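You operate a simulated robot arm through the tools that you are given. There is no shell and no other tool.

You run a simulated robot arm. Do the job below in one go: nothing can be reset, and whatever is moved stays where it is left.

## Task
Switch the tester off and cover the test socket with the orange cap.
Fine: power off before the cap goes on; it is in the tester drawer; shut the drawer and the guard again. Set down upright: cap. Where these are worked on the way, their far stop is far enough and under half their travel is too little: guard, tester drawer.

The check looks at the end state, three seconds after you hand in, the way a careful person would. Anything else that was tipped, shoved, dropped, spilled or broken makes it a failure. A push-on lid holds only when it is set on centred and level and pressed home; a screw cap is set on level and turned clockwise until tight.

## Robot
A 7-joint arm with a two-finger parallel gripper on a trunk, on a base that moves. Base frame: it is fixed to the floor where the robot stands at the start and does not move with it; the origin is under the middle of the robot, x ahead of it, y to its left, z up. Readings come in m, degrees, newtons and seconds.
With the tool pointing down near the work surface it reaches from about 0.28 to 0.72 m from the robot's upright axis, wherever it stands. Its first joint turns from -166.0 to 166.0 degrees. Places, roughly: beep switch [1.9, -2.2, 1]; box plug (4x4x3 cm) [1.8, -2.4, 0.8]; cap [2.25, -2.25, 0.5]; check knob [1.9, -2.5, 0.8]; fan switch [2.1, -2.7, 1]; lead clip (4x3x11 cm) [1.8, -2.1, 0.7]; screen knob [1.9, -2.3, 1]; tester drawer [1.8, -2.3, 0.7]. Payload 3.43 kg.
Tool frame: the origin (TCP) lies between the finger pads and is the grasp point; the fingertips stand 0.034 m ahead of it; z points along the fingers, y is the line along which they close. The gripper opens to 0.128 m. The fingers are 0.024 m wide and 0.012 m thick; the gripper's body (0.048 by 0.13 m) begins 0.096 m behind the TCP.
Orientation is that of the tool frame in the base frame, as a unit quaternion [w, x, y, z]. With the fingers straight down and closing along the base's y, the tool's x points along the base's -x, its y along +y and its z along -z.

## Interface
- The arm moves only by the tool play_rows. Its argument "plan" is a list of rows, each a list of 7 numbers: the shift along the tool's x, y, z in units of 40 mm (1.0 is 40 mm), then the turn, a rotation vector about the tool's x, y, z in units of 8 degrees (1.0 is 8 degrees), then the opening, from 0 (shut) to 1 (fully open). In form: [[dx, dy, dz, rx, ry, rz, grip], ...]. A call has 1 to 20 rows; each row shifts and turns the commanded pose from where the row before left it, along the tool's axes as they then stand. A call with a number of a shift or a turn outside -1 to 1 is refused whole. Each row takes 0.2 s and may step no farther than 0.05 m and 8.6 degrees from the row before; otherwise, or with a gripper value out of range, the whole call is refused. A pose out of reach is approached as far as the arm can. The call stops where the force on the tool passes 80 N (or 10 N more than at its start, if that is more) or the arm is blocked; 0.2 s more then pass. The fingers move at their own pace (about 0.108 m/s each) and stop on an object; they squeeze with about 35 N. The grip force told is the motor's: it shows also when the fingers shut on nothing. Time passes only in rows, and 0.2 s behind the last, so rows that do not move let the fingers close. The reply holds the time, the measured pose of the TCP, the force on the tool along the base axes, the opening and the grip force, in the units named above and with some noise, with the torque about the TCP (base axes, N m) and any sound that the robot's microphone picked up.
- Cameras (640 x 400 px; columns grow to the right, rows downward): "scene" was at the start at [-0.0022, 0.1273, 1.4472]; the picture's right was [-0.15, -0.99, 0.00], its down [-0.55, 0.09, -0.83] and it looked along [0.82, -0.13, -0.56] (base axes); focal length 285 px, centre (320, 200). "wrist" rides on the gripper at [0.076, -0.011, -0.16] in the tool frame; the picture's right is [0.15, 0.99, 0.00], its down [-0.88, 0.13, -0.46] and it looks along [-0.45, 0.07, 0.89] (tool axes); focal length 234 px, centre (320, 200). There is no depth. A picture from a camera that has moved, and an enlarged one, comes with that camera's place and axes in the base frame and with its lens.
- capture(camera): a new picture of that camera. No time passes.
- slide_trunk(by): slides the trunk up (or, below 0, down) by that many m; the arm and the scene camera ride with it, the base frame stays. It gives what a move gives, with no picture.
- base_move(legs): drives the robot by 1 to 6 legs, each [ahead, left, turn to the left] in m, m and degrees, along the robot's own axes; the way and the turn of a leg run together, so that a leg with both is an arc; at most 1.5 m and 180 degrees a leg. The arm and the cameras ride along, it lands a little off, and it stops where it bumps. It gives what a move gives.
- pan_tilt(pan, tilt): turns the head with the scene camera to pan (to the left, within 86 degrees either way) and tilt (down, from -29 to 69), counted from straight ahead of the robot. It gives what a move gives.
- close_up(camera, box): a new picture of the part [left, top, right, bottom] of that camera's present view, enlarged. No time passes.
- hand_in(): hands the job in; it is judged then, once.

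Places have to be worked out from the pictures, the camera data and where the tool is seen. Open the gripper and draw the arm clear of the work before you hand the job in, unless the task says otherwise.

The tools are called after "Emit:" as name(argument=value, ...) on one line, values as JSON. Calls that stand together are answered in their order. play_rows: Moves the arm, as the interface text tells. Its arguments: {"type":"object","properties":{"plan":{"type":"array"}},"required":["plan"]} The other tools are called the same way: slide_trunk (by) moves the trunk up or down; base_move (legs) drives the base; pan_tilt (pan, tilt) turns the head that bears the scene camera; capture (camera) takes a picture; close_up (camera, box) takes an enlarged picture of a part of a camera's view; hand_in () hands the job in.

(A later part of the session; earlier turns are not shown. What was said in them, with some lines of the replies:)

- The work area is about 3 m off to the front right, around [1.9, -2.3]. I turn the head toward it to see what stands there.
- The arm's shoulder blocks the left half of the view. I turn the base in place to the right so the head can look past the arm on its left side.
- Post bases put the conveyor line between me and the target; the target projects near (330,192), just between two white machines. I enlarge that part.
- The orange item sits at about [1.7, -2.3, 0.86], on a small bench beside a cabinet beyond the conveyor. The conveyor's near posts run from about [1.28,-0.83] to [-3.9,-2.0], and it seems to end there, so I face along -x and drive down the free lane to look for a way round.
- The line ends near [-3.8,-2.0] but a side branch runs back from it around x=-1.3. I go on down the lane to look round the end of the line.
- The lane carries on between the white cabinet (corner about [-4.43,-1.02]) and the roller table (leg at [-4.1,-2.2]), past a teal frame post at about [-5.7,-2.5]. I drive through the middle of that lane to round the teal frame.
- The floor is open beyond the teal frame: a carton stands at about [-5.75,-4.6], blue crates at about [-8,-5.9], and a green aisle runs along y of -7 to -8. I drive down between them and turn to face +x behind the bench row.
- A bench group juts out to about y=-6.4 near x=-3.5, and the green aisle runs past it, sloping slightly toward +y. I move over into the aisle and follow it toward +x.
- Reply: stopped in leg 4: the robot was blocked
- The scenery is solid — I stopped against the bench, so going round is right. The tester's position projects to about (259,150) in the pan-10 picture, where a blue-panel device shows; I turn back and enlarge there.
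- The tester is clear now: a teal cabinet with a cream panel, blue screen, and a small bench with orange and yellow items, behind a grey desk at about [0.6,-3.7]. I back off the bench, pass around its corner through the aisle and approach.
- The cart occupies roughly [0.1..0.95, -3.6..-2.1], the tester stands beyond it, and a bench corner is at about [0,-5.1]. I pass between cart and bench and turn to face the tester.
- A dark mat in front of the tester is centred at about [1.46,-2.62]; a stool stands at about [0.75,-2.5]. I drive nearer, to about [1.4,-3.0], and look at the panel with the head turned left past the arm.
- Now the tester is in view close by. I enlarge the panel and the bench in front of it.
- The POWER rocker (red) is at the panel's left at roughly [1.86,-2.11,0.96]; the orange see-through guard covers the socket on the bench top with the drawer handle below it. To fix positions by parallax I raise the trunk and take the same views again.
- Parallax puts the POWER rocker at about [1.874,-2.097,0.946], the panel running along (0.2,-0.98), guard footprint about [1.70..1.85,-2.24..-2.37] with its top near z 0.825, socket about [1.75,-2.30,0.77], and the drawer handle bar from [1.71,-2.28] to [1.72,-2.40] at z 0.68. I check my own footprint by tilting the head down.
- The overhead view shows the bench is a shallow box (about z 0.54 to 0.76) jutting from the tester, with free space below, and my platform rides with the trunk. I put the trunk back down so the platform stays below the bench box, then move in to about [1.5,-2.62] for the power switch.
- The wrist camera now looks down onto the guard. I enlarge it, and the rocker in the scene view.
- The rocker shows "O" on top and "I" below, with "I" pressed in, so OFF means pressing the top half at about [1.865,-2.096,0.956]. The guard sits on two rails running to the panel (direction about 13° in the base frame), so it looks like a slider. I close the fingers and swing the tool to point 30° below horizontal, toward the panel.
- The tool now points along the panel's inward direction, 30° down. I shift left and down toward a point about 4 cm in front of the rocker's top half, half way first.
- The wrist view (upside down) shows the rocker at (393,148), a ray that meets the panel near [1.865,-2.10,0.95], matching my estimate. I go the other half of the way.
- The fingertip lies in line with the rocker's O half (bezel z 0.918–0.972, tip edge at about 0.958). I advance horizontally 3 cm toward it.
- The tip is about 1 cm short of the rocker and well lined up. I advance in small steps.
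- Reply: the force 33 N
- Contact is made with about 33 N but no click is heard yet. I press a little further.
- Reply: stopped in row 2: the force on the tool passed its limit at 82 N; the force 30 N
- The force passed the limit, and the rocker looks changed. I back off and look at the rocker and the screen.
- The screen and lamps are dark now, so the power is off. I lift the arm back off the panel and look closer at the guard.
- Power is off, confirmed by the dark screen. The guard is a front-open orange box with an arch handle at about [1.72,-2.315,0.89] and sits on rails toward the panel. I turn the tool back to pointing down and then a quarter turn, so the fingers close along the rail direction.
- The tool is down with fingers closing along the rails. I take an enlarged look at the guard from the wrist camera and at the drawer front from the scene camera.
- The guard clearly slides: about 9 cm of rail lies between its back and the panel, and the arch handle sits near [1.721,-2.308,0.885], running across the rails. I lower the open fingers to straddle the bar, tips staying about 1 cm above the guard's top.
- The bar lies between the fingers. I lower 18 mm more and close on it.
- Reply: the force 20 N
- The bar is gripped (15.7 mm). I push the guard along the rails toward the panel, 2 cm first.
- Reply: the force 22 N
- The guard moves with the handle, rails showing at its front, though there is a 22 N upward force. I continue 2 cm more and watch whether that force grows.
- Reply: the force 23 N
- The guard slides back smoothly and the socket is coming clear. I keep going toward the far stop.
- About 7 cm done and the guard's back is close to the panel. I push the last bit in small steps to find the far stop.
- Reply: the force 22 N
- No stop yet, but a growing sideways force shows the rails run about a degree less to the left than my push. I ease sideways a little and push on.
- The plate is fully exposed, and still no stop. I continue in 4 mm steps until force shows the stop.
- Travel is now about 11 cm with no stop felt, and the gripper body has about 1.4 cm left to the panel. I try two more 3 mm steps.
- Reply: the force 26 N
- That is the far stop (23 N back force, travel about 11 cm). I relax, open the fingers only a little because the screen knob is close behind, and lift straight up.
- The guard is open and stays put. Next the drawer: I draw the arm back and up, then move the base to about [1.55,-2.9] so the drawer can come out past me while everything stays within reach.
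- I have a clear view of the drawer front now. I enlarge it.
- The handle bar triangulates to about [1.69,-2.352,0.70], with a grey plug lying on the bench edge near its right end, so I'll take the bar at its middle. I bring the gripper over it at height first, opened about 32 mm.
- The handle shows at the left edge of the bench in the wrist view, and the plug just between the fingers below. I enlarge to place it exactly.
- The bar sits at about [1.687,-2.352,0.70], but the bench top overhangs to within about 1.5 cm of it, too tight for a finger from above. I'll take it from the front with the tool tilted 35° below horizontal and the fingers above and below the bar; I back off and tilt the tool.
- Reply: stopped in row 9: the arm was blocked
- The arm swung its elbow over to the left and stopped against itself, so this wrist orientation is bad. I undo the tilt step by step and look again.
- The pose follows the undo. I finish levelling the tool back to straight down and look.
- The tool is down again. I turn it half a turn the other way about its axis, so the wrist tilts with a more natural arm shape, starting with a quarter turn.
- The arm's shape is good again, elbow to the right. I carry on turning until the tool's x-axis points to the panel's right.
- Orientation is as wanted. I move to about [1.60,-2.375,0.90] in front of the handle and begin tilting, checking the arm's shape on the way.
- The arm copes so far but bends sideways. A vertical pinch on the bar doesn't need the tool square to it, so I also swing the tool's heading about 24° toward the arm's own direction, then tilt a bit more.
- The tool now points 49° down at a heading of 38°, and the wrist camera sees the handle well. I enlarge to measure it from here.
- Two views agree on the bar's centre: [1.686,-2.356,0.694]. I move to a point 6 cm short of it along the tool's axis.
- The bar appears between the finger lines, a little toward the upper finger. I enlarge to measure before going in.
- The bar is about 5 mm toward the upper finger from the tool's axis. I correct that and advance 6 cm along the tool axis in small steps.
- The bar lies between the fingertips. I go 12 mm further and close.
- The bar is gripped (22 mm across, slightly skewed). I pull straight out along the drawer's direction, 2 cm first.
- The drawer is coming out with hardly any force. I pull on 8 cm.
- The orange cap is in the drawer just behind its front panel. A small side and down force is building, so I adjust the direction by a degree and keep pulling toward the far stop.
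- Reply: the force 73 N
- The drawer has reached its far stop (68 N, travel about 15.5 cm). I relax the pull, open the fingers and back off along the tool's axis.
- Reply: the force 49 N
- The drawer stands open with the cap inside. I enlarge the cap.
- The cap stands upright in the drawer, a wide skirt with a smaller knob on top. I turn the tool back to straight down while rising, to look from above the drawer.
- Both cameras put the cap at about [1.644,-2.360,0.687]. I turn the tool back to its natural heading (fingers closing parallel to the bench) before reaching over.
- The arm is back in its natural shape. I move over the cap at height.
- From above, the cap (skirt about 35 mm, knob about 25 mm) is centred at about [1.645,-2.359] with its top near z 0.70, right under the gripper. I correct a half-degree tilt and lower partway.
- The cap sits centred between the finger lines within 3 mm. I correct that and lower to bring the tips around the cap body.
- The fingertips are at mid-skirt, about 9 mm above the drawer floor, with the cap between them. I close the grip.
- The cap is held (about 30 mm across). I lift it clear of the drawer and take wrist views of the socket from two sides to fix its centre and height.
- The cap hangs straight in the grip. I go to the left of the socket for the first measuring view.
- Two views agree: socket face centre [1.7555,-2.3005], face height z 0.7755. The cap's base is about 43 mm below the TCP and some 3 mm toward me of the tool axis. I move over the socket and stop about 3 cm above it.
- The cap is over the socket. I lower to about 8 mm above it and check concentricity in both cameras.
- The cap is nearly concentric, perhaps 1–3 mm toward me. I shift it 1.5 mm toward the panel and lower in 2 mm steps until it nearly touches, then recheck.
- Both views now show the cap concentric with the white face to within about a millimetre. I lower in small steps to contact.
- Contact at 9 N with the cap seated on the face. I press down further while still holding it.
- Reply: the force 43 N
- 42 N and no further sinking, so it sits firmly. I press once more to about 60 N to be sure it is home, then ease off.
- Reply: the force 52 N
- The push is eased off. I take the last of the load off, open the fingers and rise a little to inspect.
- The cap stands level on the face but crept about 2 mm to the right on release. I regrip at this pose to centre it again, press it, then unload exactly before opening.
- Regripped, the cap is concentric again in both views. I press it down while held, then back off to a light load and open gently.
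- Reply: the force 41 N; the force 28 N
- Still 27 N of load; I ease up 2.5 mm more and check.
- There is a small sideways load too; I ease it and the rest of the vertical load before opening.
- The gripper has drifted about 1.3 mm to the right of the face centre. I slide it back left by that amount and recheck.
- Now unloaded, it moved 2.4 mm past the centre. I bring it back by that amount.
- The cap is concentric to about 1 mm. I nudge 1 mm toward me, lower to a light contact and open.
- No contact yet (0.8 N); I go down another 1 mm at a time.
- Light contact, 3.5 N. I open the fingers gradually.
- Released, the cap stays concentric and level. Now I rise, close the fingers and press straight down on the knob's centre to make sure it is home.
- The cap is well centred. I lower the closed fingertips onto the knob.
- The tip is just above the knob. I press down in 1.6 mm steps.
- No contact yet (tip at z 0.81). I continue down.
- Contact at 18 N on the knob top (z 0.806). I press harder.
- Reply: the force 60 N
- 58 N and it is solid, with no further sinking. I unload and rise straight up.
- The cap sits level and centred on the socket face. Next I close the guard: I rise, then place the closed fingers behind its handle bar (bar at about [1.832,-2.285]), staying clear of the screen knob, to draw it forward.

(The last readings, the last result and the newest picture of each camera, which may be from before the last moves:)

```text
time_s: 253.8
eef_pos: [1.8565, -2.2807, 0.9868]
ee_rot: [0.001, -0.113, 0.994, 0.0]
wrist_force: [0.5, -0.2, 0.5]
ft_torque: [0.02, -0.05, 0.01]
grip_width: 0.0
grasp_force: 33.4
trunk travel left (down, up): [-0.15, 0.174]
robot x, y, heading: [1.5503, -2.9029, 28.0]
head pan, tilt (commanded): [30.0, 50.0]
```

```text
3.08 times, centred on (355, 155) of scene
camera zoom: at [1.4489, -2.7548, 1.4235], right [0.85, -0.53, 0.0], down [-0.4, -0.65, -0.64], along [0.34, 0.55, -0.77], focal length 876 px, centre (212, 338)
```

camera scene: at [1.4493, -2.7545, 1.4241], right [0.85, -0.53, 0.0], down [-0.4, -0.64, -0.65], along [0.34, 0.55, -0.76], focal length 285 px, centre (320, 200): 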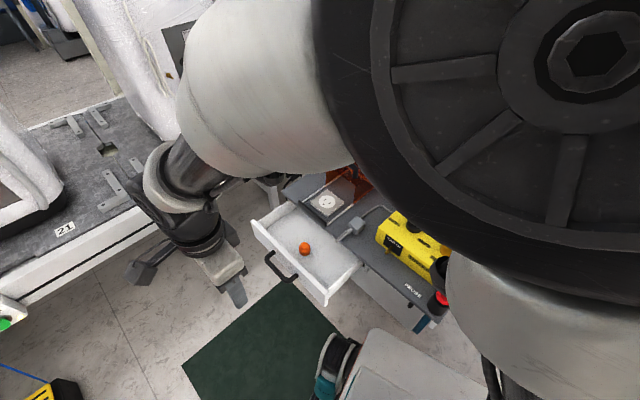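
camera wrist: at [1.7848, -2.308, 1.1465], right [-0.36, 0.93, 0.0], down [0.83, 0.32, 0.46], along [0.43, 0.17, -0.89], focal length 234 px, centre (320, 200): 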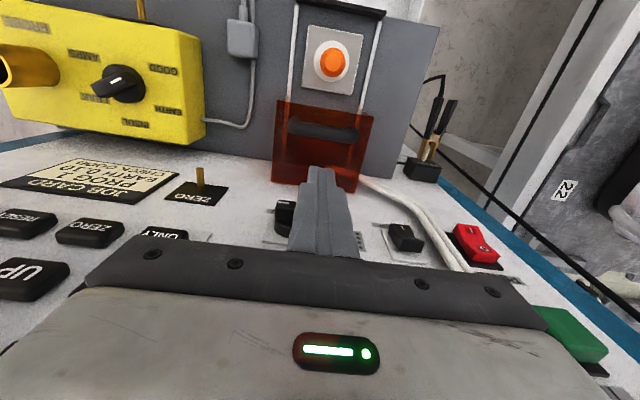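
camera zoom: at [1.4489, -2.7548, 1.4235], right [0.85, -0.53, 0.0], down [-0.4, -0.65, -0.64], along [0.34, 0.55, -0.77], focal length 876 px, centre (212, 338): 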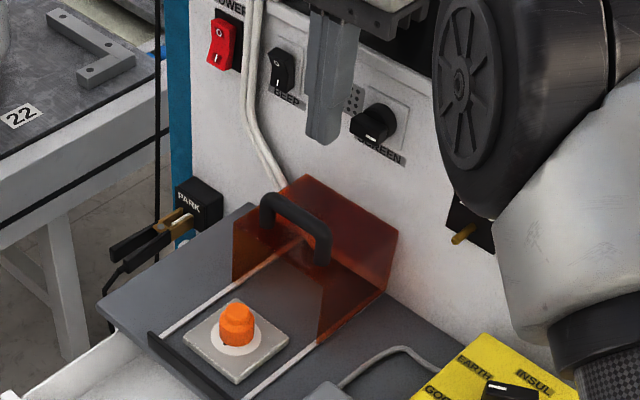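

The bar is about 29 mm in front of the fingers, so there is about 9 mm gap. I lower behind it in steps, watching for contact with the guard's top.

Emit:
play_rows(plan=[[0, 0, 0.6, 0, 0, 0, 0], [0, 0, 0.6, 0, 0, 0, 0], [0, 0, 0.5, 0, 0, 0, 0]])

Emit:
close_up(camera="scene", box=[290, 110, 390, 210])

Emit:
close_up(camera="wrist", box=[240, 90, 400, 250])

```text
time_s: 254.6
eef_pos: [1.857, -2.2796, 0.9185]
ee_rot: [0.001, -0.114, 0.994, 0.0]
wrist_force: [0.0, 0.4, -0.9]
ft_torque: [0.0, 0.01, 0.0]
grip_width: 0.0
grasp_force: 32.9
trunk travel left (down, up): [-0.15, 0.174]
robot x, y, heading: [1.5546, -2.9024, 28.1]
head pan, tilt (commanded): [30.0, 50.0]
```

```text
4.00 times, centred on (340, 160) of scene
camera zoom: at [1.4489, -2.7548, 1.4236], right [0.85, -0.53, 0.0], down [-0.4, -0.65, -0.64], along [0.34, 0.55, -0.77], focal length 1139 px, centre (240, 360)
```

zoom: 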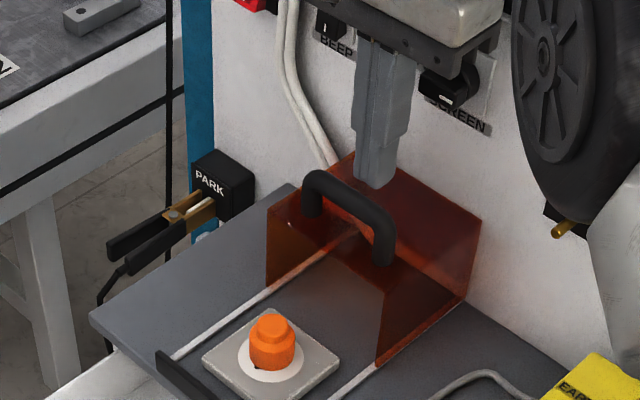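

```text
2.50 times, centred on (320, 170) of wrist
camera zoom: at [1.7846, -2.3081, 1.0774], right [-0.36, 0.93, 0.0], down [0.83, 0.32, 0.46], along [0.43, 0.17, -0.89], focal length 585 px, centre (320, 275)
```

zoom: 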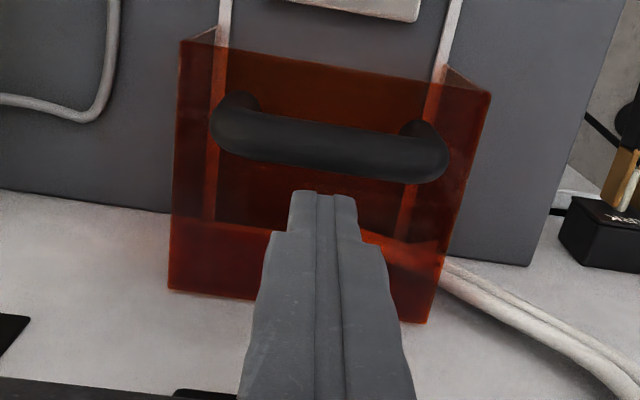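

The fingertips are behind the bar. I lower 10 mm more and start drawing forward.

Emit:
play_rows(plan=[[0, 0, 0.13, 0, 0, 0, 0], [0, 0, 0.12, 0, 0, 0, 0]])

Emit:
play_rows(plan=[[0.25, 0, 0, 0, 0, 0, 0], [0.25, 0, 0, 0, 0, 0, 0]])

Emit:
close_up(camera="scene", box=[290, 110, 390, 210])

```text
time_s: 255.2
eef_pos: [1.8557, -2.2797, 0.9086]
ee_rot: [0.001, -0.113, 0.994, 0.0]
wrist_force: [0.3, 0.4, 0.0]
ft_torque: [0.0, -0.05, 0.0]
grip_width: 0.0001
grasp_force: 32.7
trunk travel left (down, up): [-0.15, 0.174]
robot x, y, heading: [1.5539, -2.9056, 27.9]
head pan, tilt (commanded): [30.0, 50.0]
```

```text
time_s: 255.8
eef_pos: [1.8349, -2.2861, 0.909]
ee_rot: [0.0, -0.113, 0.994, 0.0]
wrist_force: [0.6, -0.2, 0.6]
ft_torque: [-0.01, -0.01, 0.02]
grip_width: 0.0
grasp_force: 32.7
trunk travel left (down, up): [-0.15, 0.174]
robot x, y, heading: [1.552, -2.902, 28.2]
head pan, tilt (commanded): [30.0, 50.0]
```

```text
4.00 times, centred on (340, 160) of scene
camera zoom: at [1.449, -2.7548, 1.4235], right [0.85, -0.53, 0.0], down [-0.4, -0.65, -0.64], along [0.34, 0.55, -0.77], focal length 1139 px, centre (240, 360)
```

zoom: 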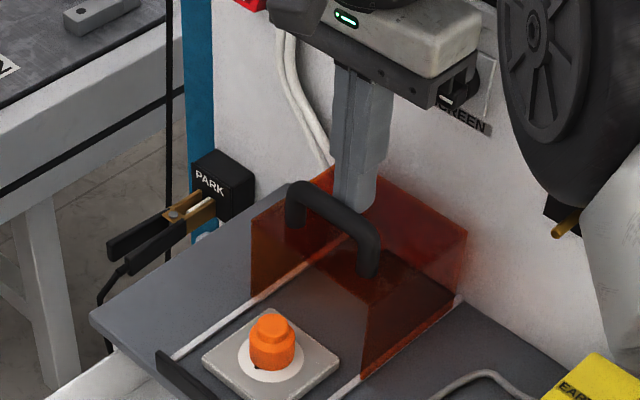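

The guard follows easily. I keep drawing it forward, over the cap.

Emit:
play_rows(plan=[[0.375, 0, 0, 0, 0, 0, 0], [0.375, 0, 0, 0, 0, 0, 0], [0.375, 0, 0, 0, 0, 0, 0], [0.375, 0, 0, 0, 0, 0, 0]])

Emit:
close_up(camera="scene", box=[280, 130, 390, 240])

```text
time_s: 256.8
eef_pos: [1.7763, -2.2995, 0.9093]
ee_rot: [0.001, -0.112, 0.994, 0.0]
wrist_force: [0.0, 0.8, 0.1]
ft_torque: [-0.01, -0.01, -0.04]
grip_width: 0.0
grasp_force: 33.2
trunk travel left (down, up): [-0.15, 0.174]
robot x, y, heading: [1.5517, -2.9025, 28.1]
head pan, tilt (commanded): [30.0, 50.0]
```

```text
3.64 times, centred on (335, 185) of scene
camera zoom: at [1.4489, -2.7547, 1.4235], right [0.85, -0.53, 0.0], down [-0.4, -0.65, -0.64], along [0.34, 0.55, -0.77], focal length 1036 px, centre (266, 254)
```

zoom: 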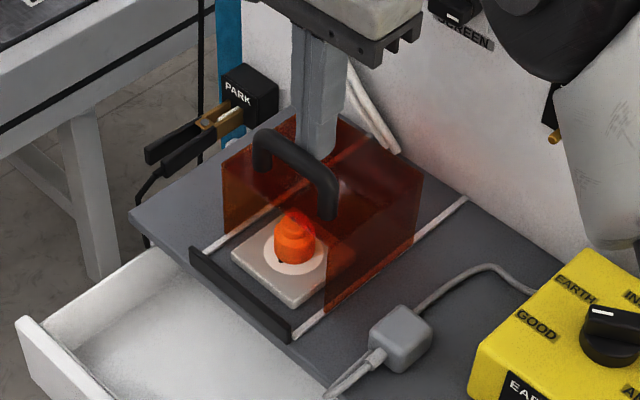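

The guard is passing over the cap cleanly, about 3 cm left. I finish in small steps until the closed stop is felt.

Emit:
play_rows(plan=[[0.25, 0, 0, 0, 0, 0, 0], [0.25, 0, 0, 0, 0, 0, 0], [0.125, 0, 0, 0, 0, 0, 0]])

Emit:
play_rows(plan=[[0.1, 0, 0, 0, 0, 0, 0], [0.1, 0, 0, 0, 0, 0, 0], [0.1, 0, 0, 0, 0, 0, 0]])

Emit:
close_up(camera="scene", box=[280, 130, 390, 240])

```text
time_s: 257.6
eef_pos: [1.7523, -2.3043, 0.9095]
ee_rot: [0.0, -0.113, 0.994, 0.0]
wrist_force: [-0.1, 0.7, -0.2]
ft_torque: [-0.02, 0.0, 0.01]
grip_width: 0.0
grasp_force: 33.2
trunk travel left (down, up): [-0.15, 0.174]
robot x, y, heading: [1.5534, -2.9055, 28.0]
head pan, tilt (commanded): [30.0, 50.0]
```

```text
time_s: 258.4
eef_pos: [1.7431, -2.3056, 0.9094]
ee_rot: [0.001, -0.111, 0.994, 0.001]
wrist_force: [8.3, 5.1, -1.2]
ft_torque: [0.19, -0.24, -0.06]
grip_width: 0.0001
grasp_force: 32.7
trunk travel left (down, up): [-0.15, 0.174]
robot x, y, heading: [1.5549, -2.9005, 27.9]
head pan, tilt (commanded): [30.0, 50.0]
```

```text
3.64 times, centred on (335, 185) of scene
camera zoom: at [1.4497, -2.7542, 1.4235], right [0.85, -0.53, 0.0], down [-0.41, -0.65, -0.64], along [0.34, 0.55, -0.77], focal length 1036 px, centre (266, 254)
```

zoom: 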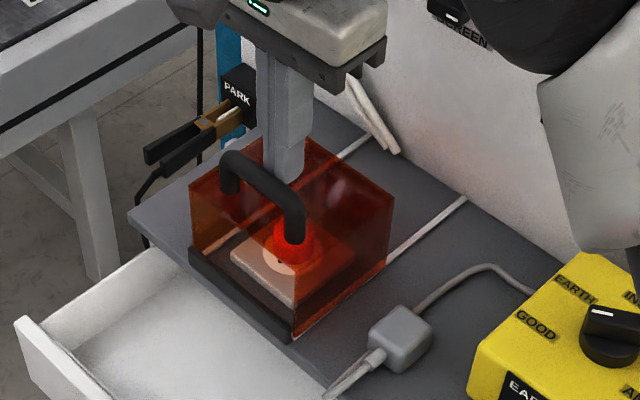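

The closed stop is reached (9 N). One small extra push makes sure, then I back off and lift away.

Emit:
play_rows(plan=[[0.06, 0, 0, 0, 0, 0, 0], [0.04, 0, 0, 0, 0, 0, 0]])

Emit:
play_rows(plan=[[-0.25, 0, 0, 0, 0, 0, 0], [0, 0, -0.7, 0, 0, 0, 0], [0, 0, -0.9, 0, 0, 0, 0], [0, 0, -0.9, 0, 0, 0, 0]])

Emit:
capture(camera="wrist")

Emit:
close_up(camera="scene", box=[270, 130, 390, 250])

```text
time_s: 259.0
eef_pos: [1.7439, -2.3068, 0.9096]
ee_rot: [0.004, -0.112, 0.994, 0.001]
wrist_force: [25.5, 11.1, -1.3]
ft_torque: [0.21, -0.71, -0.09]
grip_width: 0.0002
grasp_force: 33.3
trunk travel left (down, up): [-0.15, 0.174]
robot x, y, heading: [1.5569, -2.9033, 27.9]
head pan, tilt (commanded): [30.0, 50.0]
```

```text
time_s: 260.0
eef_pos: [1.7462, -2.3049, 1.0115]
ee_rot: [-0.001, -0.113, 0.994, 0.0]
wrist_force: [0.4, -0.1, -0.3]
ft_torque: [0.0, 0.0, -0.02]
grip_width: 0.0
grasp_force: 33.3
trunk travel left (down, up): [-0.15, 0.174]
robot x, y, heading: [1.5561, -2.903, 28.2]
head pan, tilt (commanded): [30.0, 50.0]
```

```text
taken
camera wrist: at [1.6752, -2.3323, 1.1694], right [-0.37, 0.93, 0.0], down [0.83, 0.33, 0.46], along [0.42, 0.17, -0.89], focal length 234 px, centre (320, 200)
```

wrist: 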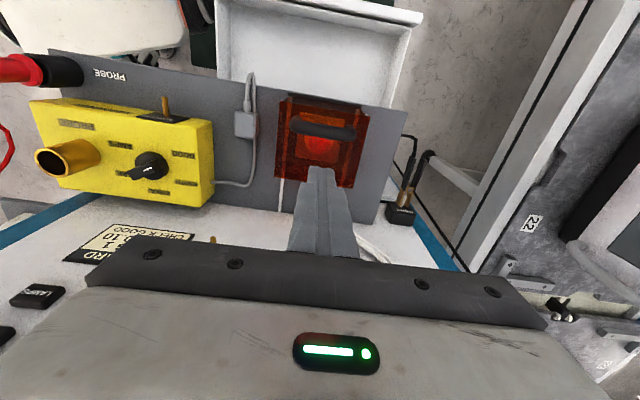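

```text
3.33 times, centred on (330, 190) of scene
camera zoom: at [1.4489, -2.7548, 1.4235], right [0.85, -0.53, 0.0], down [-0.4, -0.65, -0.64], along [0.34, 0.55, -0.77], focal length 949 px, centre (287, 233)
```

zoom: 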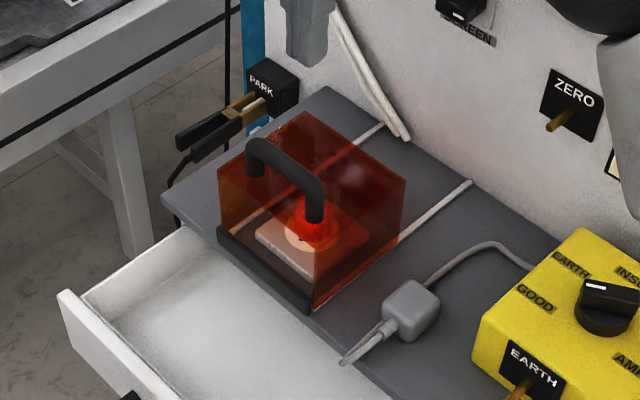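

The guard is shut with the cap seated inside. Next the drawer: I move the closed fingers round in front of its handle at height.

Emit:
play_rows(plan=[[0.888, -0.111, 0, 0, 0, 0, 0], [0.888, -0.111, 0, 0, 0, 0, 0], [0.888, -0.111, 0, 0, 0, 0, 0], [0.888, -0.111, 0, 0, 0, 0, 0], [0.888, -0.111, 0, 0, 0, 0, 0], [0.888, -0.111, 0, 0, 0, 0, 0], [0.888, -0.111, 0, 0, 0, 0, 0], [0.888, -0.111, 0, 0, 0, 0, 0]])

Emit:
capture(camera="scene")

Emit:
capture(camera="wrist")

```text
time_s: 261.8
eef_pos: [1.4801, -2.4031, 1.0077]
ee_rot: [0.001, -0.112, 0.994, 0.0]
wrist_force: [0.3, -0.6, -0.6]
ft_torque: [0.03, 0.01, 0.0]
grip_width: 0.0
grasp_force: 32.9
trunk travel left (down, up): [-0.15, 0.174]
robot x, y, heading: [1.554, -2.9036, 28.1]
head pan, tilt (commanded): [30.0, 50.0]
```

```text
taken
camera scene: at [1.449, -2.7547, 1.4235], right [0.85, -0.53, 0.0], down [-0.4, -0.65, -0.64], along [0.34, 0.55, -0.77], focal length 285 px, centre (320, 200)
```

scene: 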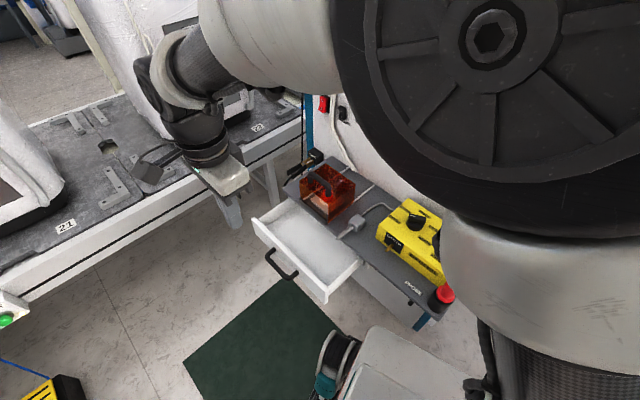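

```text
taken
camera wrist: at [1.4072, -2.43, 1.1659], right [-0.36, 0.93, 0.0], down [0.83, 0.32, 0.46], along [0.43, 0.17, -0.89], focal length 234 px, centre (320, 200)
```

wrist: 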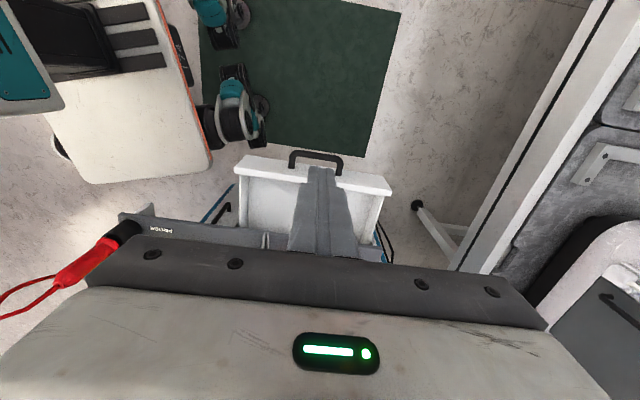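

The handle bar is 57 mm ahead of the fingers. I lower to handle height.

Emit:
play_rows(plan=[[0, 0, 0.924, 0, 0, 0, 0], [0, 0, 0.924, 0, 0, 0, 0], [0, 0, 0.924, 0, 0, 0, 0], [0, 0, 0.924, 0, 0, 0, 0], [0, 0, 0.924, 0, 0, 0, 0], [0, 0, 0.924, 0, 0, 0, 0], [0, 0, 0.924, 0, 0, 0, 0], [0, 0, 0.8, 0, 0, 0, 0]])

Emit:
capture(camera="wrist")

Emit:
close_up(camera="scene", box=[220, 170, 380, 320])

```text
time_s: 263.6
eef_pos: [1.4779, -2.4043, 0.7157]
ee_rot: [0.001, -0.113, 0.994, 0.0]
wrist_force: [-0.3, -1.3, 0.1]
ft_torque: [-0.01, -0.01, -0.02]
grip_width: 0.0
grasp_force: 33.0
trunk travel left (down, up): [-0.15, 0.174]
robot x, y, heading: [1.5549, -2.9028, 28.1]
head pan, tilt (commanded): [30.0, 50.0]
```

```text
taken
camera wrist: at [1.4071, -2.4311, 0.8746], right [-0.36, 0.93, 0.0], down [0.83, 0.32, 0.46], along [0.43, 0.17, -0.89], focal length 234 px, centre (320, 200)
```

wrist: 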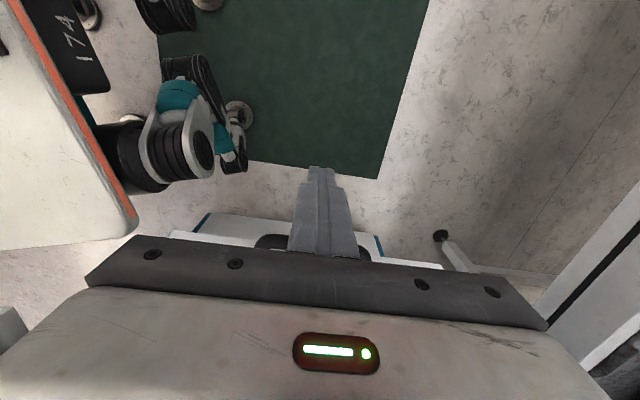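

```text
2.67 times, centred on (300, 245) of scene
camera zoom: at [1.449, -2.7549, 1.4236], right [0.85, -0.53, 0.0], down [-0.4, -0.65, -0.64], along [0.34, 0.55, -0.77], focal length 760 px, centre (373, 80)
```

zoom: 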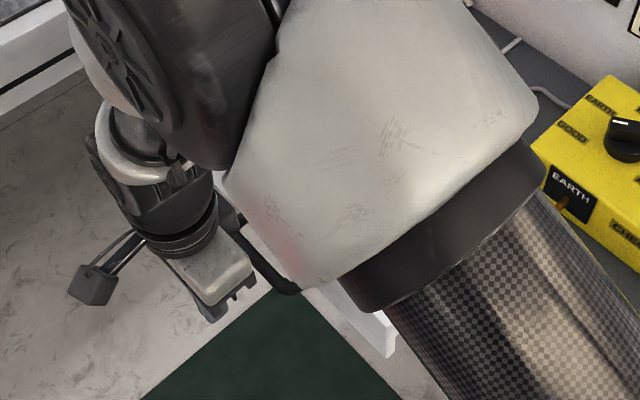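

The fingers stand in front of the handle. I push toward the bench, first 6 cm.

Emit:
play_rows(plan=[[-0.4, 0, 0, 0, 0, 0, 0], [-0.4, 0, 0, 0, 0, 0, 0], [-0.35, 0, 0, 0, 0, 0, 0], [-0.35, 0, 0, 0, 0, 0, 0]])

Emit:
capture(camera="wrist")

Emit:
capture(camera="scene")

```text
time_s: 264.6
eef_pos: [1.5378, -2.3905, 0.7163]
ee_rot: [0.001, -0.113, 0.994, -0.001]
wrist_force: [-0.1, 0.2, 0.0]
ft_torque: [-0.02, -0.07, 0.02]
grip_width: 0.0001
grasp_force: 32.8
trunk travel left (down, up): [-0.15, 0.174]
robot x, y, heading: [1.5587, -2.8992, 28.3]
head pan, tilt (commanded): [30.0, 50.0]
```

```text
taken
camera wrist: at [1.4665, -2.4172, 0.8751], right [-0.36, 0.93, 0.0], down [0.83, 0.32, 0.46], along [0.43, 0.17, -0.89], focal length 234 px, centre (320, 200)
```

wrist: 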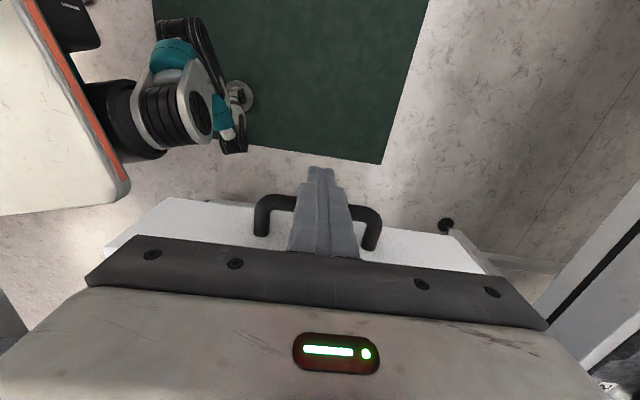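

```text
taken
camera scene: at [1.4489, -2.7548, 1.4235], right [0.85, -0.53, 0.0], down [-0.4, -0.65, -0.64], along [0.34, 0.55, -0.77], focal length 285 px, centre (320, 200)
```

scene: 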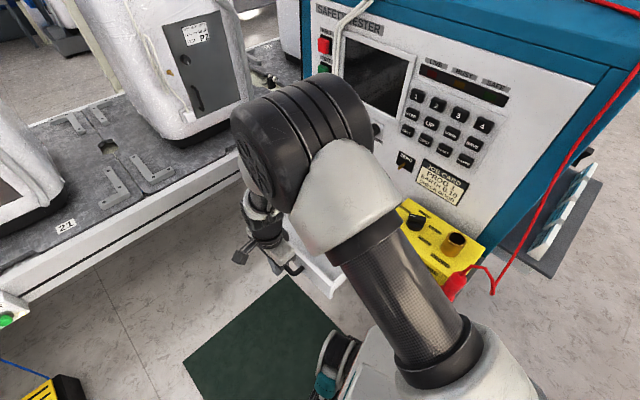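

The bar is against the fingers and the drawer moves almost without force. I push on 10 cm.

Emit:
play_rows(plan=[[-0.5, 0, 0, 0, 0, 0, 0], [-0.5, 0, 0, 0, 0, 0, 0], [-0.5, 0, 0, 0, 0, 0, 0], [-0.5, 0, 0, 0, 0, 0, 0], [-0.5, 0, 0, 0, 0, 0, 0]])

Emit:
capture(camera="wrist")

Emit:
capture(camera="scene")

```text
time_s: 265.8
eef_pos: [1.6337, -2.3673, 0.7172]
ee_rot: [0.001, -0.113, 0.994, 0.001]
wrist_force: [-0.1, 0.0, 0.6]
ft_torque: [0.01, 0.01, -0.03]
grip_width: 0.0001
grasp_force: 33.1
trunk travel left (down, up): [-0.15, 0.174]
robot x, y, heading: [1.5539, -2.9011, 28.0]
head pan, tilt (commanded): [30.0, 50.0]
```

```text
taken
camera wrist: at [1.5625, -2.3956, 0.876], right [-0.36, 0.93, 0.0], down [0.83, 0.32, 0.46], along [0.43, 0.17, -0.89], focal length 234 px, centre (320, 200)
```

wrist: 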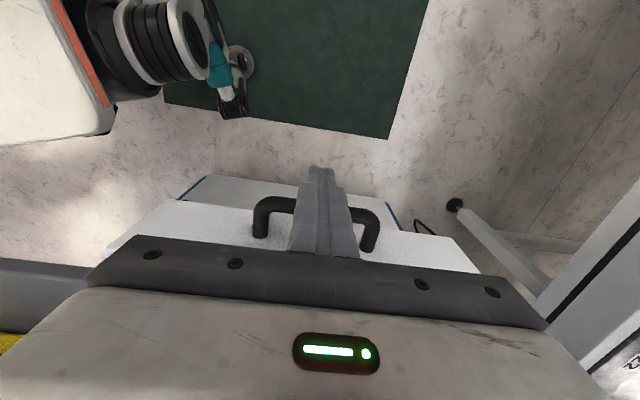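

```text
taken
camera scene: at [1.4488, -2.7548, 1.4235], right [0.85, -0.53, 0.0], down [-0.4, -0.65, -0.64], along [0.34, 0.55, -0.77], focal length 285 px, centre (320, 200)
```

scene: 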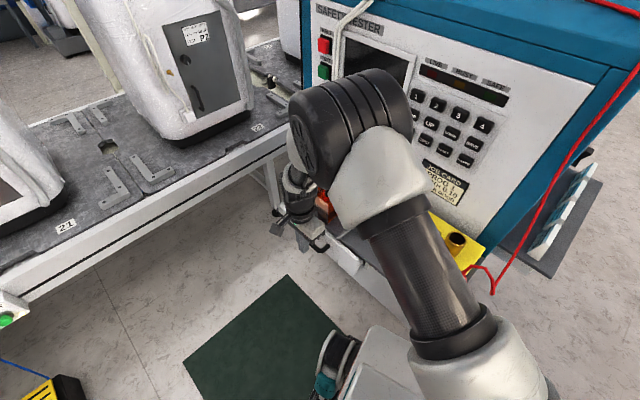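

About 3.5 cm remain. I push in smaller steps until the drawer meets its stop.

Emit:
play_rows(plan=[[-0.25, 0, 0, 0, 0, 0, 0], [-0.25, 0, 0, 0, 0, 0, 0], [-0.15, 0, 0, 0, 0, 0, 0]])

Emit:
play_rows(plan=[[-0.1, 0, 0, 0, 0, 0, 0], [-0.1, 0, 0, 0, 0, 0, 0], [-0.1, 0, 0, 0, 0, 0, 0]])

Emit:
capture(camera="wrist")

```text
time_s: 266.6
eef_pos: [1.6607, -2.3617, 0.717]
ee_rot: [0.002, -0.113, 0.994, 0.0]
wrist_force: [0.4, -0.1, 0.3]
ft_torque: [0.0, 0.02, -0.02]
grip_width: 0.0
grasp_force: 32.5
trunk travel left (down, up): [-0.15, 0.174]
robot x, y, heading: [1.5499, -2.9, 28.1]
head pan, tilt (commanded): [30.0, 50.0]
```

```text
time_s: 267.4
eef_pos: [1.6685, -2.3589, 0.7197]
ee_rot: [-0.001, -0.115, 0.993, -0.001]
wrist_force: [-11.4, -4.7, 4.7]
ft_torque: [0.19, -0.33, -0.12]
grip_width: 0.0
grasp_force: 32.7
trunk travel left (down, up): [-0.15, 0.174]
robot x, y, heading: [1.5531, -2.9003, 28.5]
head pan, tilt (commanded): [30.0, 50.0]
```

```text
taken
camera wrist: at [1.5972, -2.3877, 0.8772], right [-0.37, 0.93, 0.0], down [0.83, 0.33, 0.45], along [0.42, 0.17, -0.89], focal length 234 px, centre (320, 200)
```

wrist: 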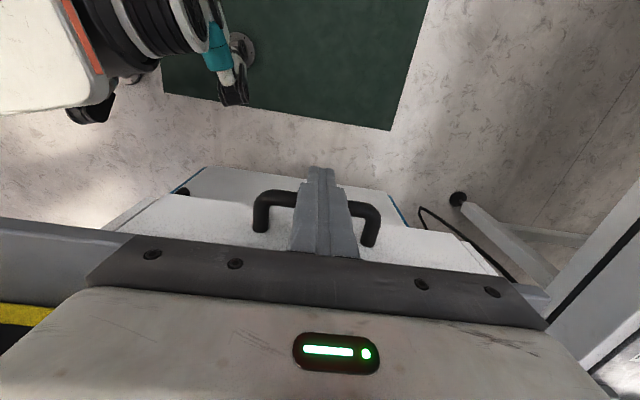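

The stop is felt at the expected closed position. One firmer push, then I withdraw outward and up.

Emit:
play_rows(plan=[[-0.08, 0, 0, 0, 0, 0, 0], [-0.06, 0, 0, 0, 0, 0, 0]])

Emit:
play_rows(plan=[[0.4, 0, 0, 0, 0, 0, 0], [0.8, 0, 0, 0, 0, 0, 0], [0.8, 0, -0.4, 0, 0, 0, 0], [0.6, 0, -0.9, 0, 0, 0, 0], [0, 0, -1, 0, 0, 0, 0], [0, 0, -1, 0, 0, 0, 0], [0, 0, -1, 0, 0, 0, 0], [0, 0, -1, 0, 0, 0, 0], [0, 0, -1, 0, 0, 0, 0]])

Emit:
capture(camera="scene")

Emit:
capture(camera="wrist")

```text
time_s: 268.0
eef_pos: [1.6685, -2.359, 0.7194]
ee_rot: [-0.004, -0.116, 0.993, -0.002]
wrist_force: [-37.4, -15.2, 13.7]
ft_torque: [-0.15, -0.16, -0.24]
grip_width: 0.0003
grasp_force: 32.8
trunk travel left (down, up): [-0.15, 0.174]
robot x, y, heading: [1.5569, -2.9014, 28.2]
head pan, tilt (commanded): [30.0, 50.0]
```

```text
time_s: 270.0
eef_pos: [1.5759, -2.3824, 0.9704]
ee_rot: [0.001, -0.113, 0.994, 0.0]
wrist_force: [0.5, 0.7, 0.4]
ft_torque: [0.02, -0.04, -0.01]
grip_width: 0.0
grasp_force: 33.4
trunk travel left (down, up): [-0.15, 0.174]
robot x, y, heading: [1.5571, -2.9039, 28.1]
head pan, tilt (commanded): [30.0, 50.0]
```

```text
taken
camera scene: at [1.4489, -2.7547, 1.4235], right [0.85, -0.53, 0.0], down [-0.4, -0.65, -0.64], along [0.34, 0.55, -0.77], focal length 285 px, centre (320, 200)
```

scene: 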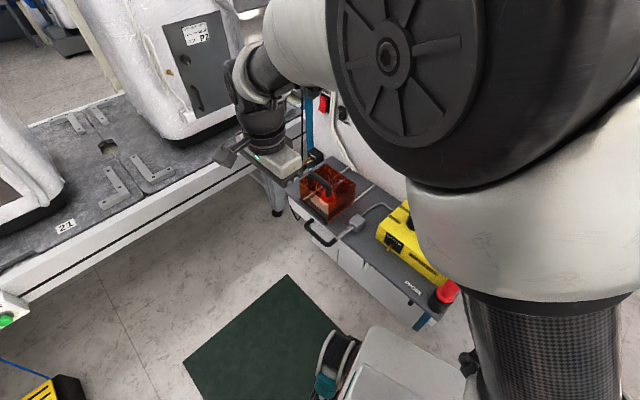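

```text
taken
camera wrist: at [1.5035, -2.4093, 1.1299], right [-0.36, 0.93, 0.0], down [0.83, 0.32, 0.46], along [0.43, 0.17, -0.89], focal length 234 px, centre (320, 200)
```

wrist: 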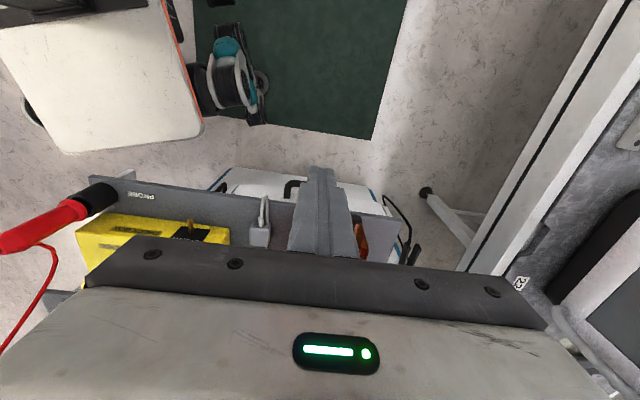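

The drawer is shut. I open the gripper, lift the arm clear, and then inspect everything.

Emit:
play_rows(plan=[[0.4, -0.5, -0.7, 0, 0, 0, 0.5], [0.4, -0.5, -0.7, 0, 0, 0, 1], [0.4, -0.6, -0.7, 0, 0, 0, 1], [0, -0.6, -0.7, 0, 0, 0, 1], [0, -0.6, -0.6, 0, 0, 0, 1]])

Emit:
base_move(legs=[[-0.2, 0, 0]])

Emit:
pan_tilt(pan=25, tilt=40)

Emit:
capture(camera="scene")

```text
time_s: 271.2
eef_pos: [1.5527, -2.5021, 1.1035]
ee_rot: [0.001, -0.113, 0.994, -0.002]
wrist_force: [0.6, 0.9, -0.4]
ft_torque: [0.0, 0.0, 0.0]
grip_width: 0.1281
grasp_force: 0.0
trunk travel left (down, up): [-0.15, 0.174]
robot x, y, heading: [1.5502, -2.9028, 28.1]
head pan, tilt (commanded): [30.0, 50.0]
```

```text
time_s: 272.8
eef_pos: [1.3783, -2.5962, 1.1054]
ee_rot: [0.0, -0.112, 0.994, -0.001]
wrist_force: [0.0, 0.1, -1.2]
ft_torque: [0.0, -0.05, -0.01]
grip_width: 0.1279
grasp_force: 0.2
trunk travel left (down, up): [-0.15, 0.174]
robot x, y, heading: [1.3799, -2.9948, 28.0]
head pan, tilt (commanded): [30.0, 50.0]
```

```text
time_s: 273.5
eef_pos: [1.3769, -2.5962, 1.1051]
ee_rot: [0.0, -0.112, 0.994, -0.003]
wrist_force: [0.3, -0.8, -0.4]
ft_torque: [0.02, 0.03, 0.0]
grip_width: 0.1279
grasp_force: 0.1
trunk travel left (down, up): [-0.15, 0.174]
robot x, y, heading: [1.3789, -2.9968, 28.0]
head pan, tilt (commanded): [25.0, 40.0]
```

```text
taken
camera scene: at [1.3195, -2.8995, 1.4471], right [0.16, -0.99, 0.0], down [-0.55, -0.09, -0.83], along [0.82, 0.14, -0.56], focal length 285 px, centre (320, 200)
```

scene: 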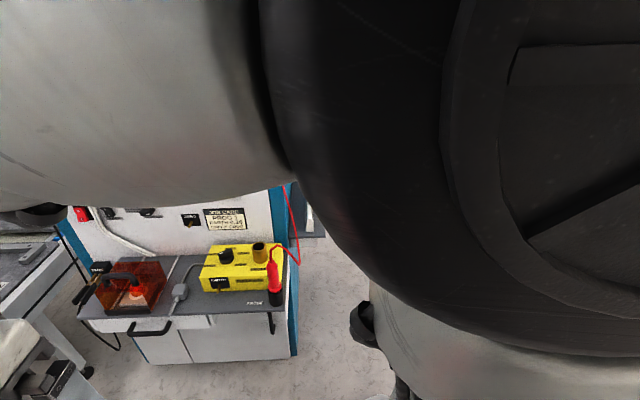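

The elbow is crowding the head. I swing the arm round to the robot's front, clear of the tester, so I can look properly.

Emit:
play_rows(plan=[[-0.6, -0.8, -0.1, 0, 0, 0, 1], [-0.6, -0.8, -0.1, 0, 0, 0, 1], [-0.6, -0.8, 0, 0, 0, 0, 1], [-0.6, -0.8, 0, 0, 0, 0, 1], [-0.7, -0.6, 0, 0, 0, 0, 1], [-0.7, -0.5, 0, 0, 0, 0, 1], [-0.7, -0.3, 0, 0, 0, 0, 1]])

Emit:
pan_tilt(pan=25, tilt=38)

Emit:
capture(camera="scene")

```text
time_s: 275.1
eef_pos: [1.5952, -2.7364, 1.1098]
ee_rot: [-0.002, -0.112, 0.994, -0.005]
wrist_force: [-0.4, -0.1, 0.2]
ft_torque: [-0.03, 0.0, -0.01]
grip_width: 0.1277
grasp_force: 0.2
trunk travel left (down, up): [-0.15, 0.174]
robot x, y, heading: [1.3785, -2.9973, 28.3]
head pan, tilt (commanded): [25.0, 40.0]
```

```text
time_s: 275.7
eef_pos: [1.5941, -2.737, 1.1118]
ee_rot: [-0.002, -0.113, 0.994, -0.002]
wrist_force: [0.1, 0.0, -0.3]
ft_torque: [0.04, 0.01, -0.02]
grip_width: 0.1281
grasp_force: 0.0
trunk travel left (down, up): [-0.15, 0.174]
robot x, y, heading: [1.3757, -2.9925, 27.9]
head pan, tilt (commanded): [25.0, 38.0]
```

```text
taken
camera scene: at [1.3231, -2.9186, 1.4563], right [-0.05, -1.0, 0.0], down [-0.47, 0.02, -0.88], along [0.88, -0.04, -0.47], focal length 285 px, centre (320, 200)
```

scene: 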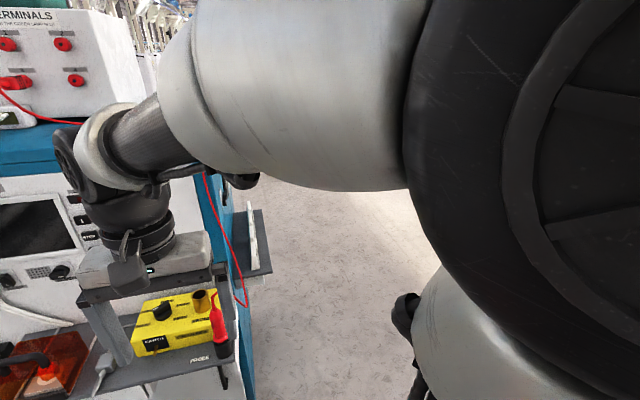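

The head is turned by contact with the arm. I try commanding the head well to the left to free it.

Emit:
pan_tilt(pan=60, tilt=30)

Emit:
capture(camera="scene")

Emit:
capture(camera="wrist")

```text
time_s: 276.7
eef_pos: [1.5939, -2.7358, 1.1127]
ee_rot: [-0.002, -0.112, 0.994, -0.003]
wrist_force: [0.5, -0.3, -0.3]
ft_torque: [-0.01, -0.01, 0.04]
grip_width: 0.1279
grasp_force: 0.0
trunk travel left (down, up): [-0.15, 0.174]
robot x, y, heading: [1.3802, -2.9945, 28.0]
head pan, tilt (commanded): [60.0, 30.0]
```

```text
taken
camera scene: at [1.3233, -2.9188, 1.4574], right [-0.05, -1.0, 0.0], down [-0.46, 0.02, -0.89], along [0.89, -0.05, -0.46], focal length 285 px, centre (320, 200)
```

scene: 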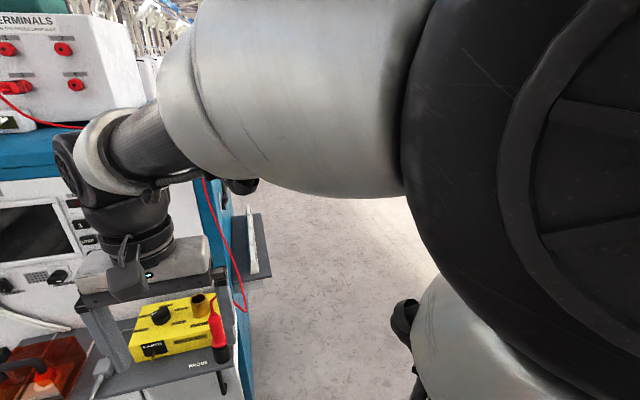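

```text
taken
camera wrist: at [1.5232, -2.7627, 1.2709], right [-0.36, 0.93, -0.01], down [0.83, 0.33, 0.45], along [0.42, 0.16, -0.89], focal length 234 px, centre (320, 200)
```

wrist: 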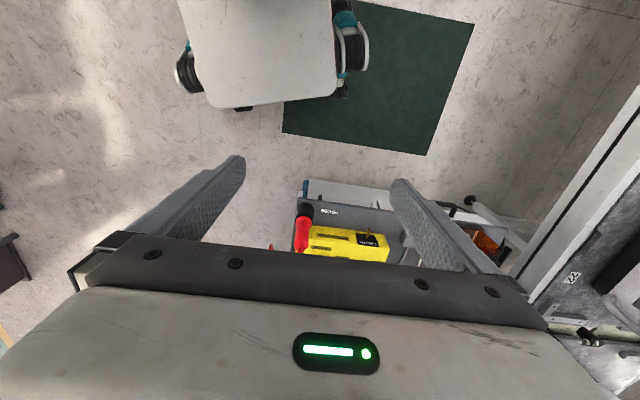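

The elbow is pressing against the head. I reach the arm further forward to draw the elbow away, then try the head again.

Emit:
play_rows(plan=[[-0.9, 0.24, 0, 0, 0, 0, 1], [-0.9, 0.24, 0, 0, 0, 0, 1], [-0.8, 0.2, 0, 0, 0, 0, 1], [0, 0, 0, 0, 0, 0, 1]])

Emit:
pan_tilt(pan=40, tilt=35)

Emit:
capture(camera="scene")

```text
time_s: 277.7
eef_pos: [1.6893, -2.6848, 1.1156]
ee_rot: [0.002, -0.113, 0.994, -0.001]
wrist_force: [0.3, -0.8, -0.2]
ft_torque: [0.01, 0.0, 0.03]
grip_width: 0.1279
grasp_force: 0.0
trunk travel left (down, up): [-0.15, 0.174]
robot x, y, heading: [1.3763, -2.9938, 28.0]
head pan, tilt (commanded): [60.0, 30.0]
```

```text
time_s: 278.6
eef_pos: [1.6901, -2.6851, 1.1159]
ee_rot: [0.0, -0.112, 0.994, 0.0]
wrist_force: [-0.3, 0.0, 1.0]
ft_torque: [0.01, -0.01, -0.01]
grip_width: 0.1279
grasp_force: 0.1
trunk travel left (down, up): [-0.15, 0.174]
robot x, y, heading: [1.3789, -2.9961, 27.8]
head pan, tilt (commanded): [40.0, 35.0]
```

```text
taken
camera scene: at [1.2649, -2.8322, 1.4453], right [0.93, -0.37, 0.0], down [-0.21, -0.53, -0.82], along [0.31, 0.76, -0.57], focal length 285 px, centre (320, 200)
```

scene: 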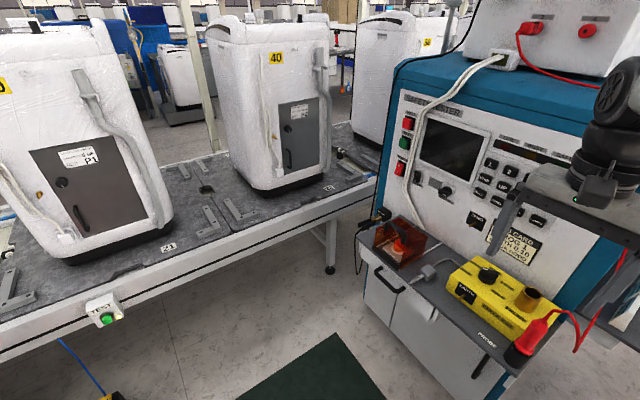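

The head is free again and the whole station is in view. I enlarge the guard, drawer and panel for a final inspection.

Emit:
close_up(camera="scene", box=[350, 200, 450, 300])

Emit:
close_up(camera="scene", box=[385, 90, 545, 220])

Emit:
close_up(camera="scene", box=[350, 210, 590, 390])

```text
4.00 times, centred on (400, 250) of scene
camera zoom: at [1.2649, -2.8322, 1.4453], right [0.93, -0.37, 0.0], down [-0.21, -0.53, -0.82], along [0.31, 0.76, -0.57], focal length 1139 px, centre (0, 0)
```

zoom: 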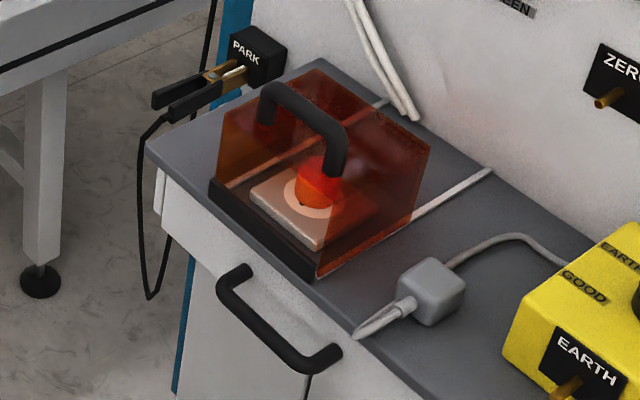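

```text
3.08 times, centred on (465, 155) of scene
camera zoom: at [1.2649, -2.8322, 1.4453], right [0.93, -0.37, 0.0], down [-0.21, -0.53, -0.82], along [0.31, 0.76, -0.57], focal length 876 px, centre (-126, 338)
```

zoom: 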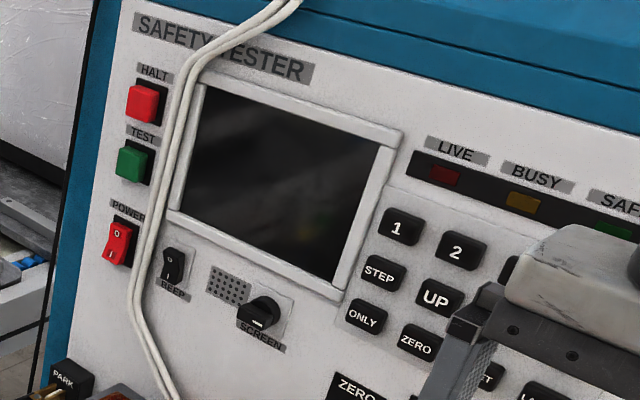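

```text
2.22 times, centred on (470, 300) of scene
camera zoom: at [1.2649, -2.8322, 1.4453], right [0.93, -0.37, 0.0], down [-0.21, -0.53, -0.82], along [0.31, 0.76, -0.57], focal length 633 px, centre (-13, -22)
```

zoom: 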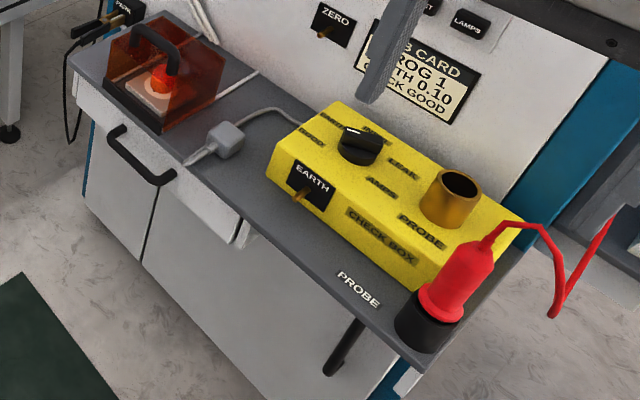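

Everything checks out: rocker on O with screen and lamps dark, guard and drawer shut, the cap upright on the socket under the guard, and plug, lead clip and probe untouched. I back the robot off a little so the open gripper is well clear of the work.

Emit:
base_move(legs=[[-0.12, -0.12, 0]])

Emit:
capture(camera="scene")

Emit:
close_up(camera="scene", box=[360, 170, 460, 270])

```text
time_s: 280.4
eef_pos: [1.6402, -2.8474, 1.1154]
ee_rot: [0.0, -0.113, 0.994, -0.001]
wrist_force: [-0.7, -0.4, 0.0]
ft_torque: [0.02, -0.03, 0.0]
grip_width: 0.1282
grasp_force: 0.1
trunk travel left (down, up): [-0.15, 0.174]
robot x, y, heading: [1.3243, -3.1594, 28.2]
head pan, tilt (commanded): [40.0, 35.0]
```

```text
taken
camera scene: at [1.2148, -2.9959, 1.4453], right [0.93, -0.37, 0.0], down [-0.21, -0.53, -0.82], along [0.31, 0.76, -0.57], focal length 285 px, centre (320, 200)
```

scene: 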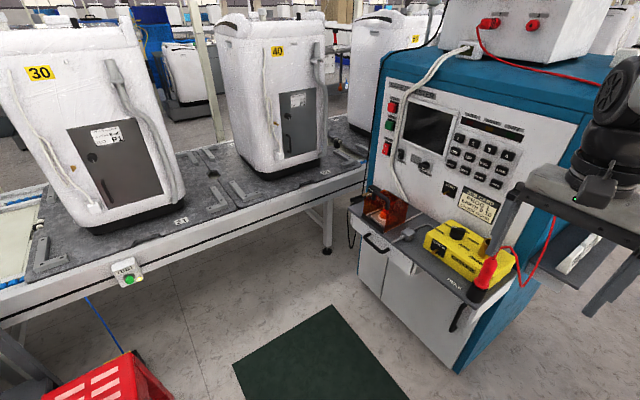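

```text
4.00 times, centred on (410, 220) of scene
camera zoom: at [1.2148, -2.9959, 1.4453], right [0.93, -0.37, 0.0], down [-0.21, -0.53, -0.82], along [0.31, 0.76, -0.57], focal length 1139 px, centre (-40, 120)
```

zoom: 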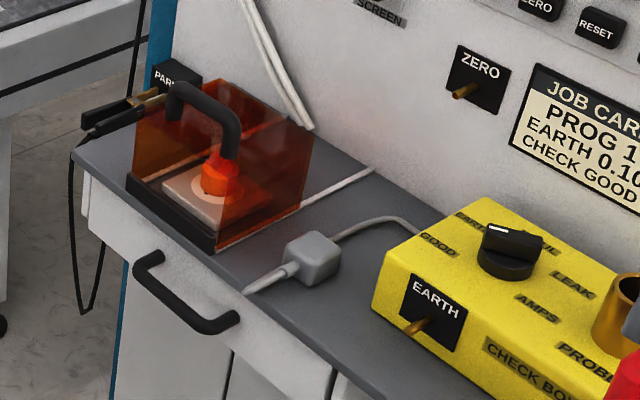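

The final view shows the tester off, the cap upright and centred on the socket under the closed guard, the drawer shut, and the arm clear with its gripper open. I hand the job in.

Emit:
hand_in()

```text
The job is handed in.
```

The tester is switched off and the orange cap is on the test socket. I've handed the job in; the check gave no result back yet.

- **Power:** I pressed the rocker to O, and the screen and lamps went dark before the cap went on.
- **Guard:** I slid it to its far stop (about 11 cm) to uncover the socket. Afterwards I drew it forward to its closed stop.
- **Drawer:** I pulled it out to its far stop (about 15.5 cm) to take out the cap. Afterwards I pushed it back in until it stopped.
- **Cap:** It stands upright on the socket face, centred to within about 1–2 mm by my measurements. I pressed it straight down with about 58 N. I felt and heard no click and it did not sink further, so I can't be certain it latched. I treated it as a push-on cap because the socket shows no thread.
- **Surroundings:** In the last pictures the grey plug, the parked lead clip, the probe and the check box look undisturbed. On the drive round the conveyor the robot bumped the bench near [-3.5, -6.6] once and stopped; in the pictures taken there, nothing looked tipped or dropped.

The gripper is open, and the arm and robot are backed off from the tester.
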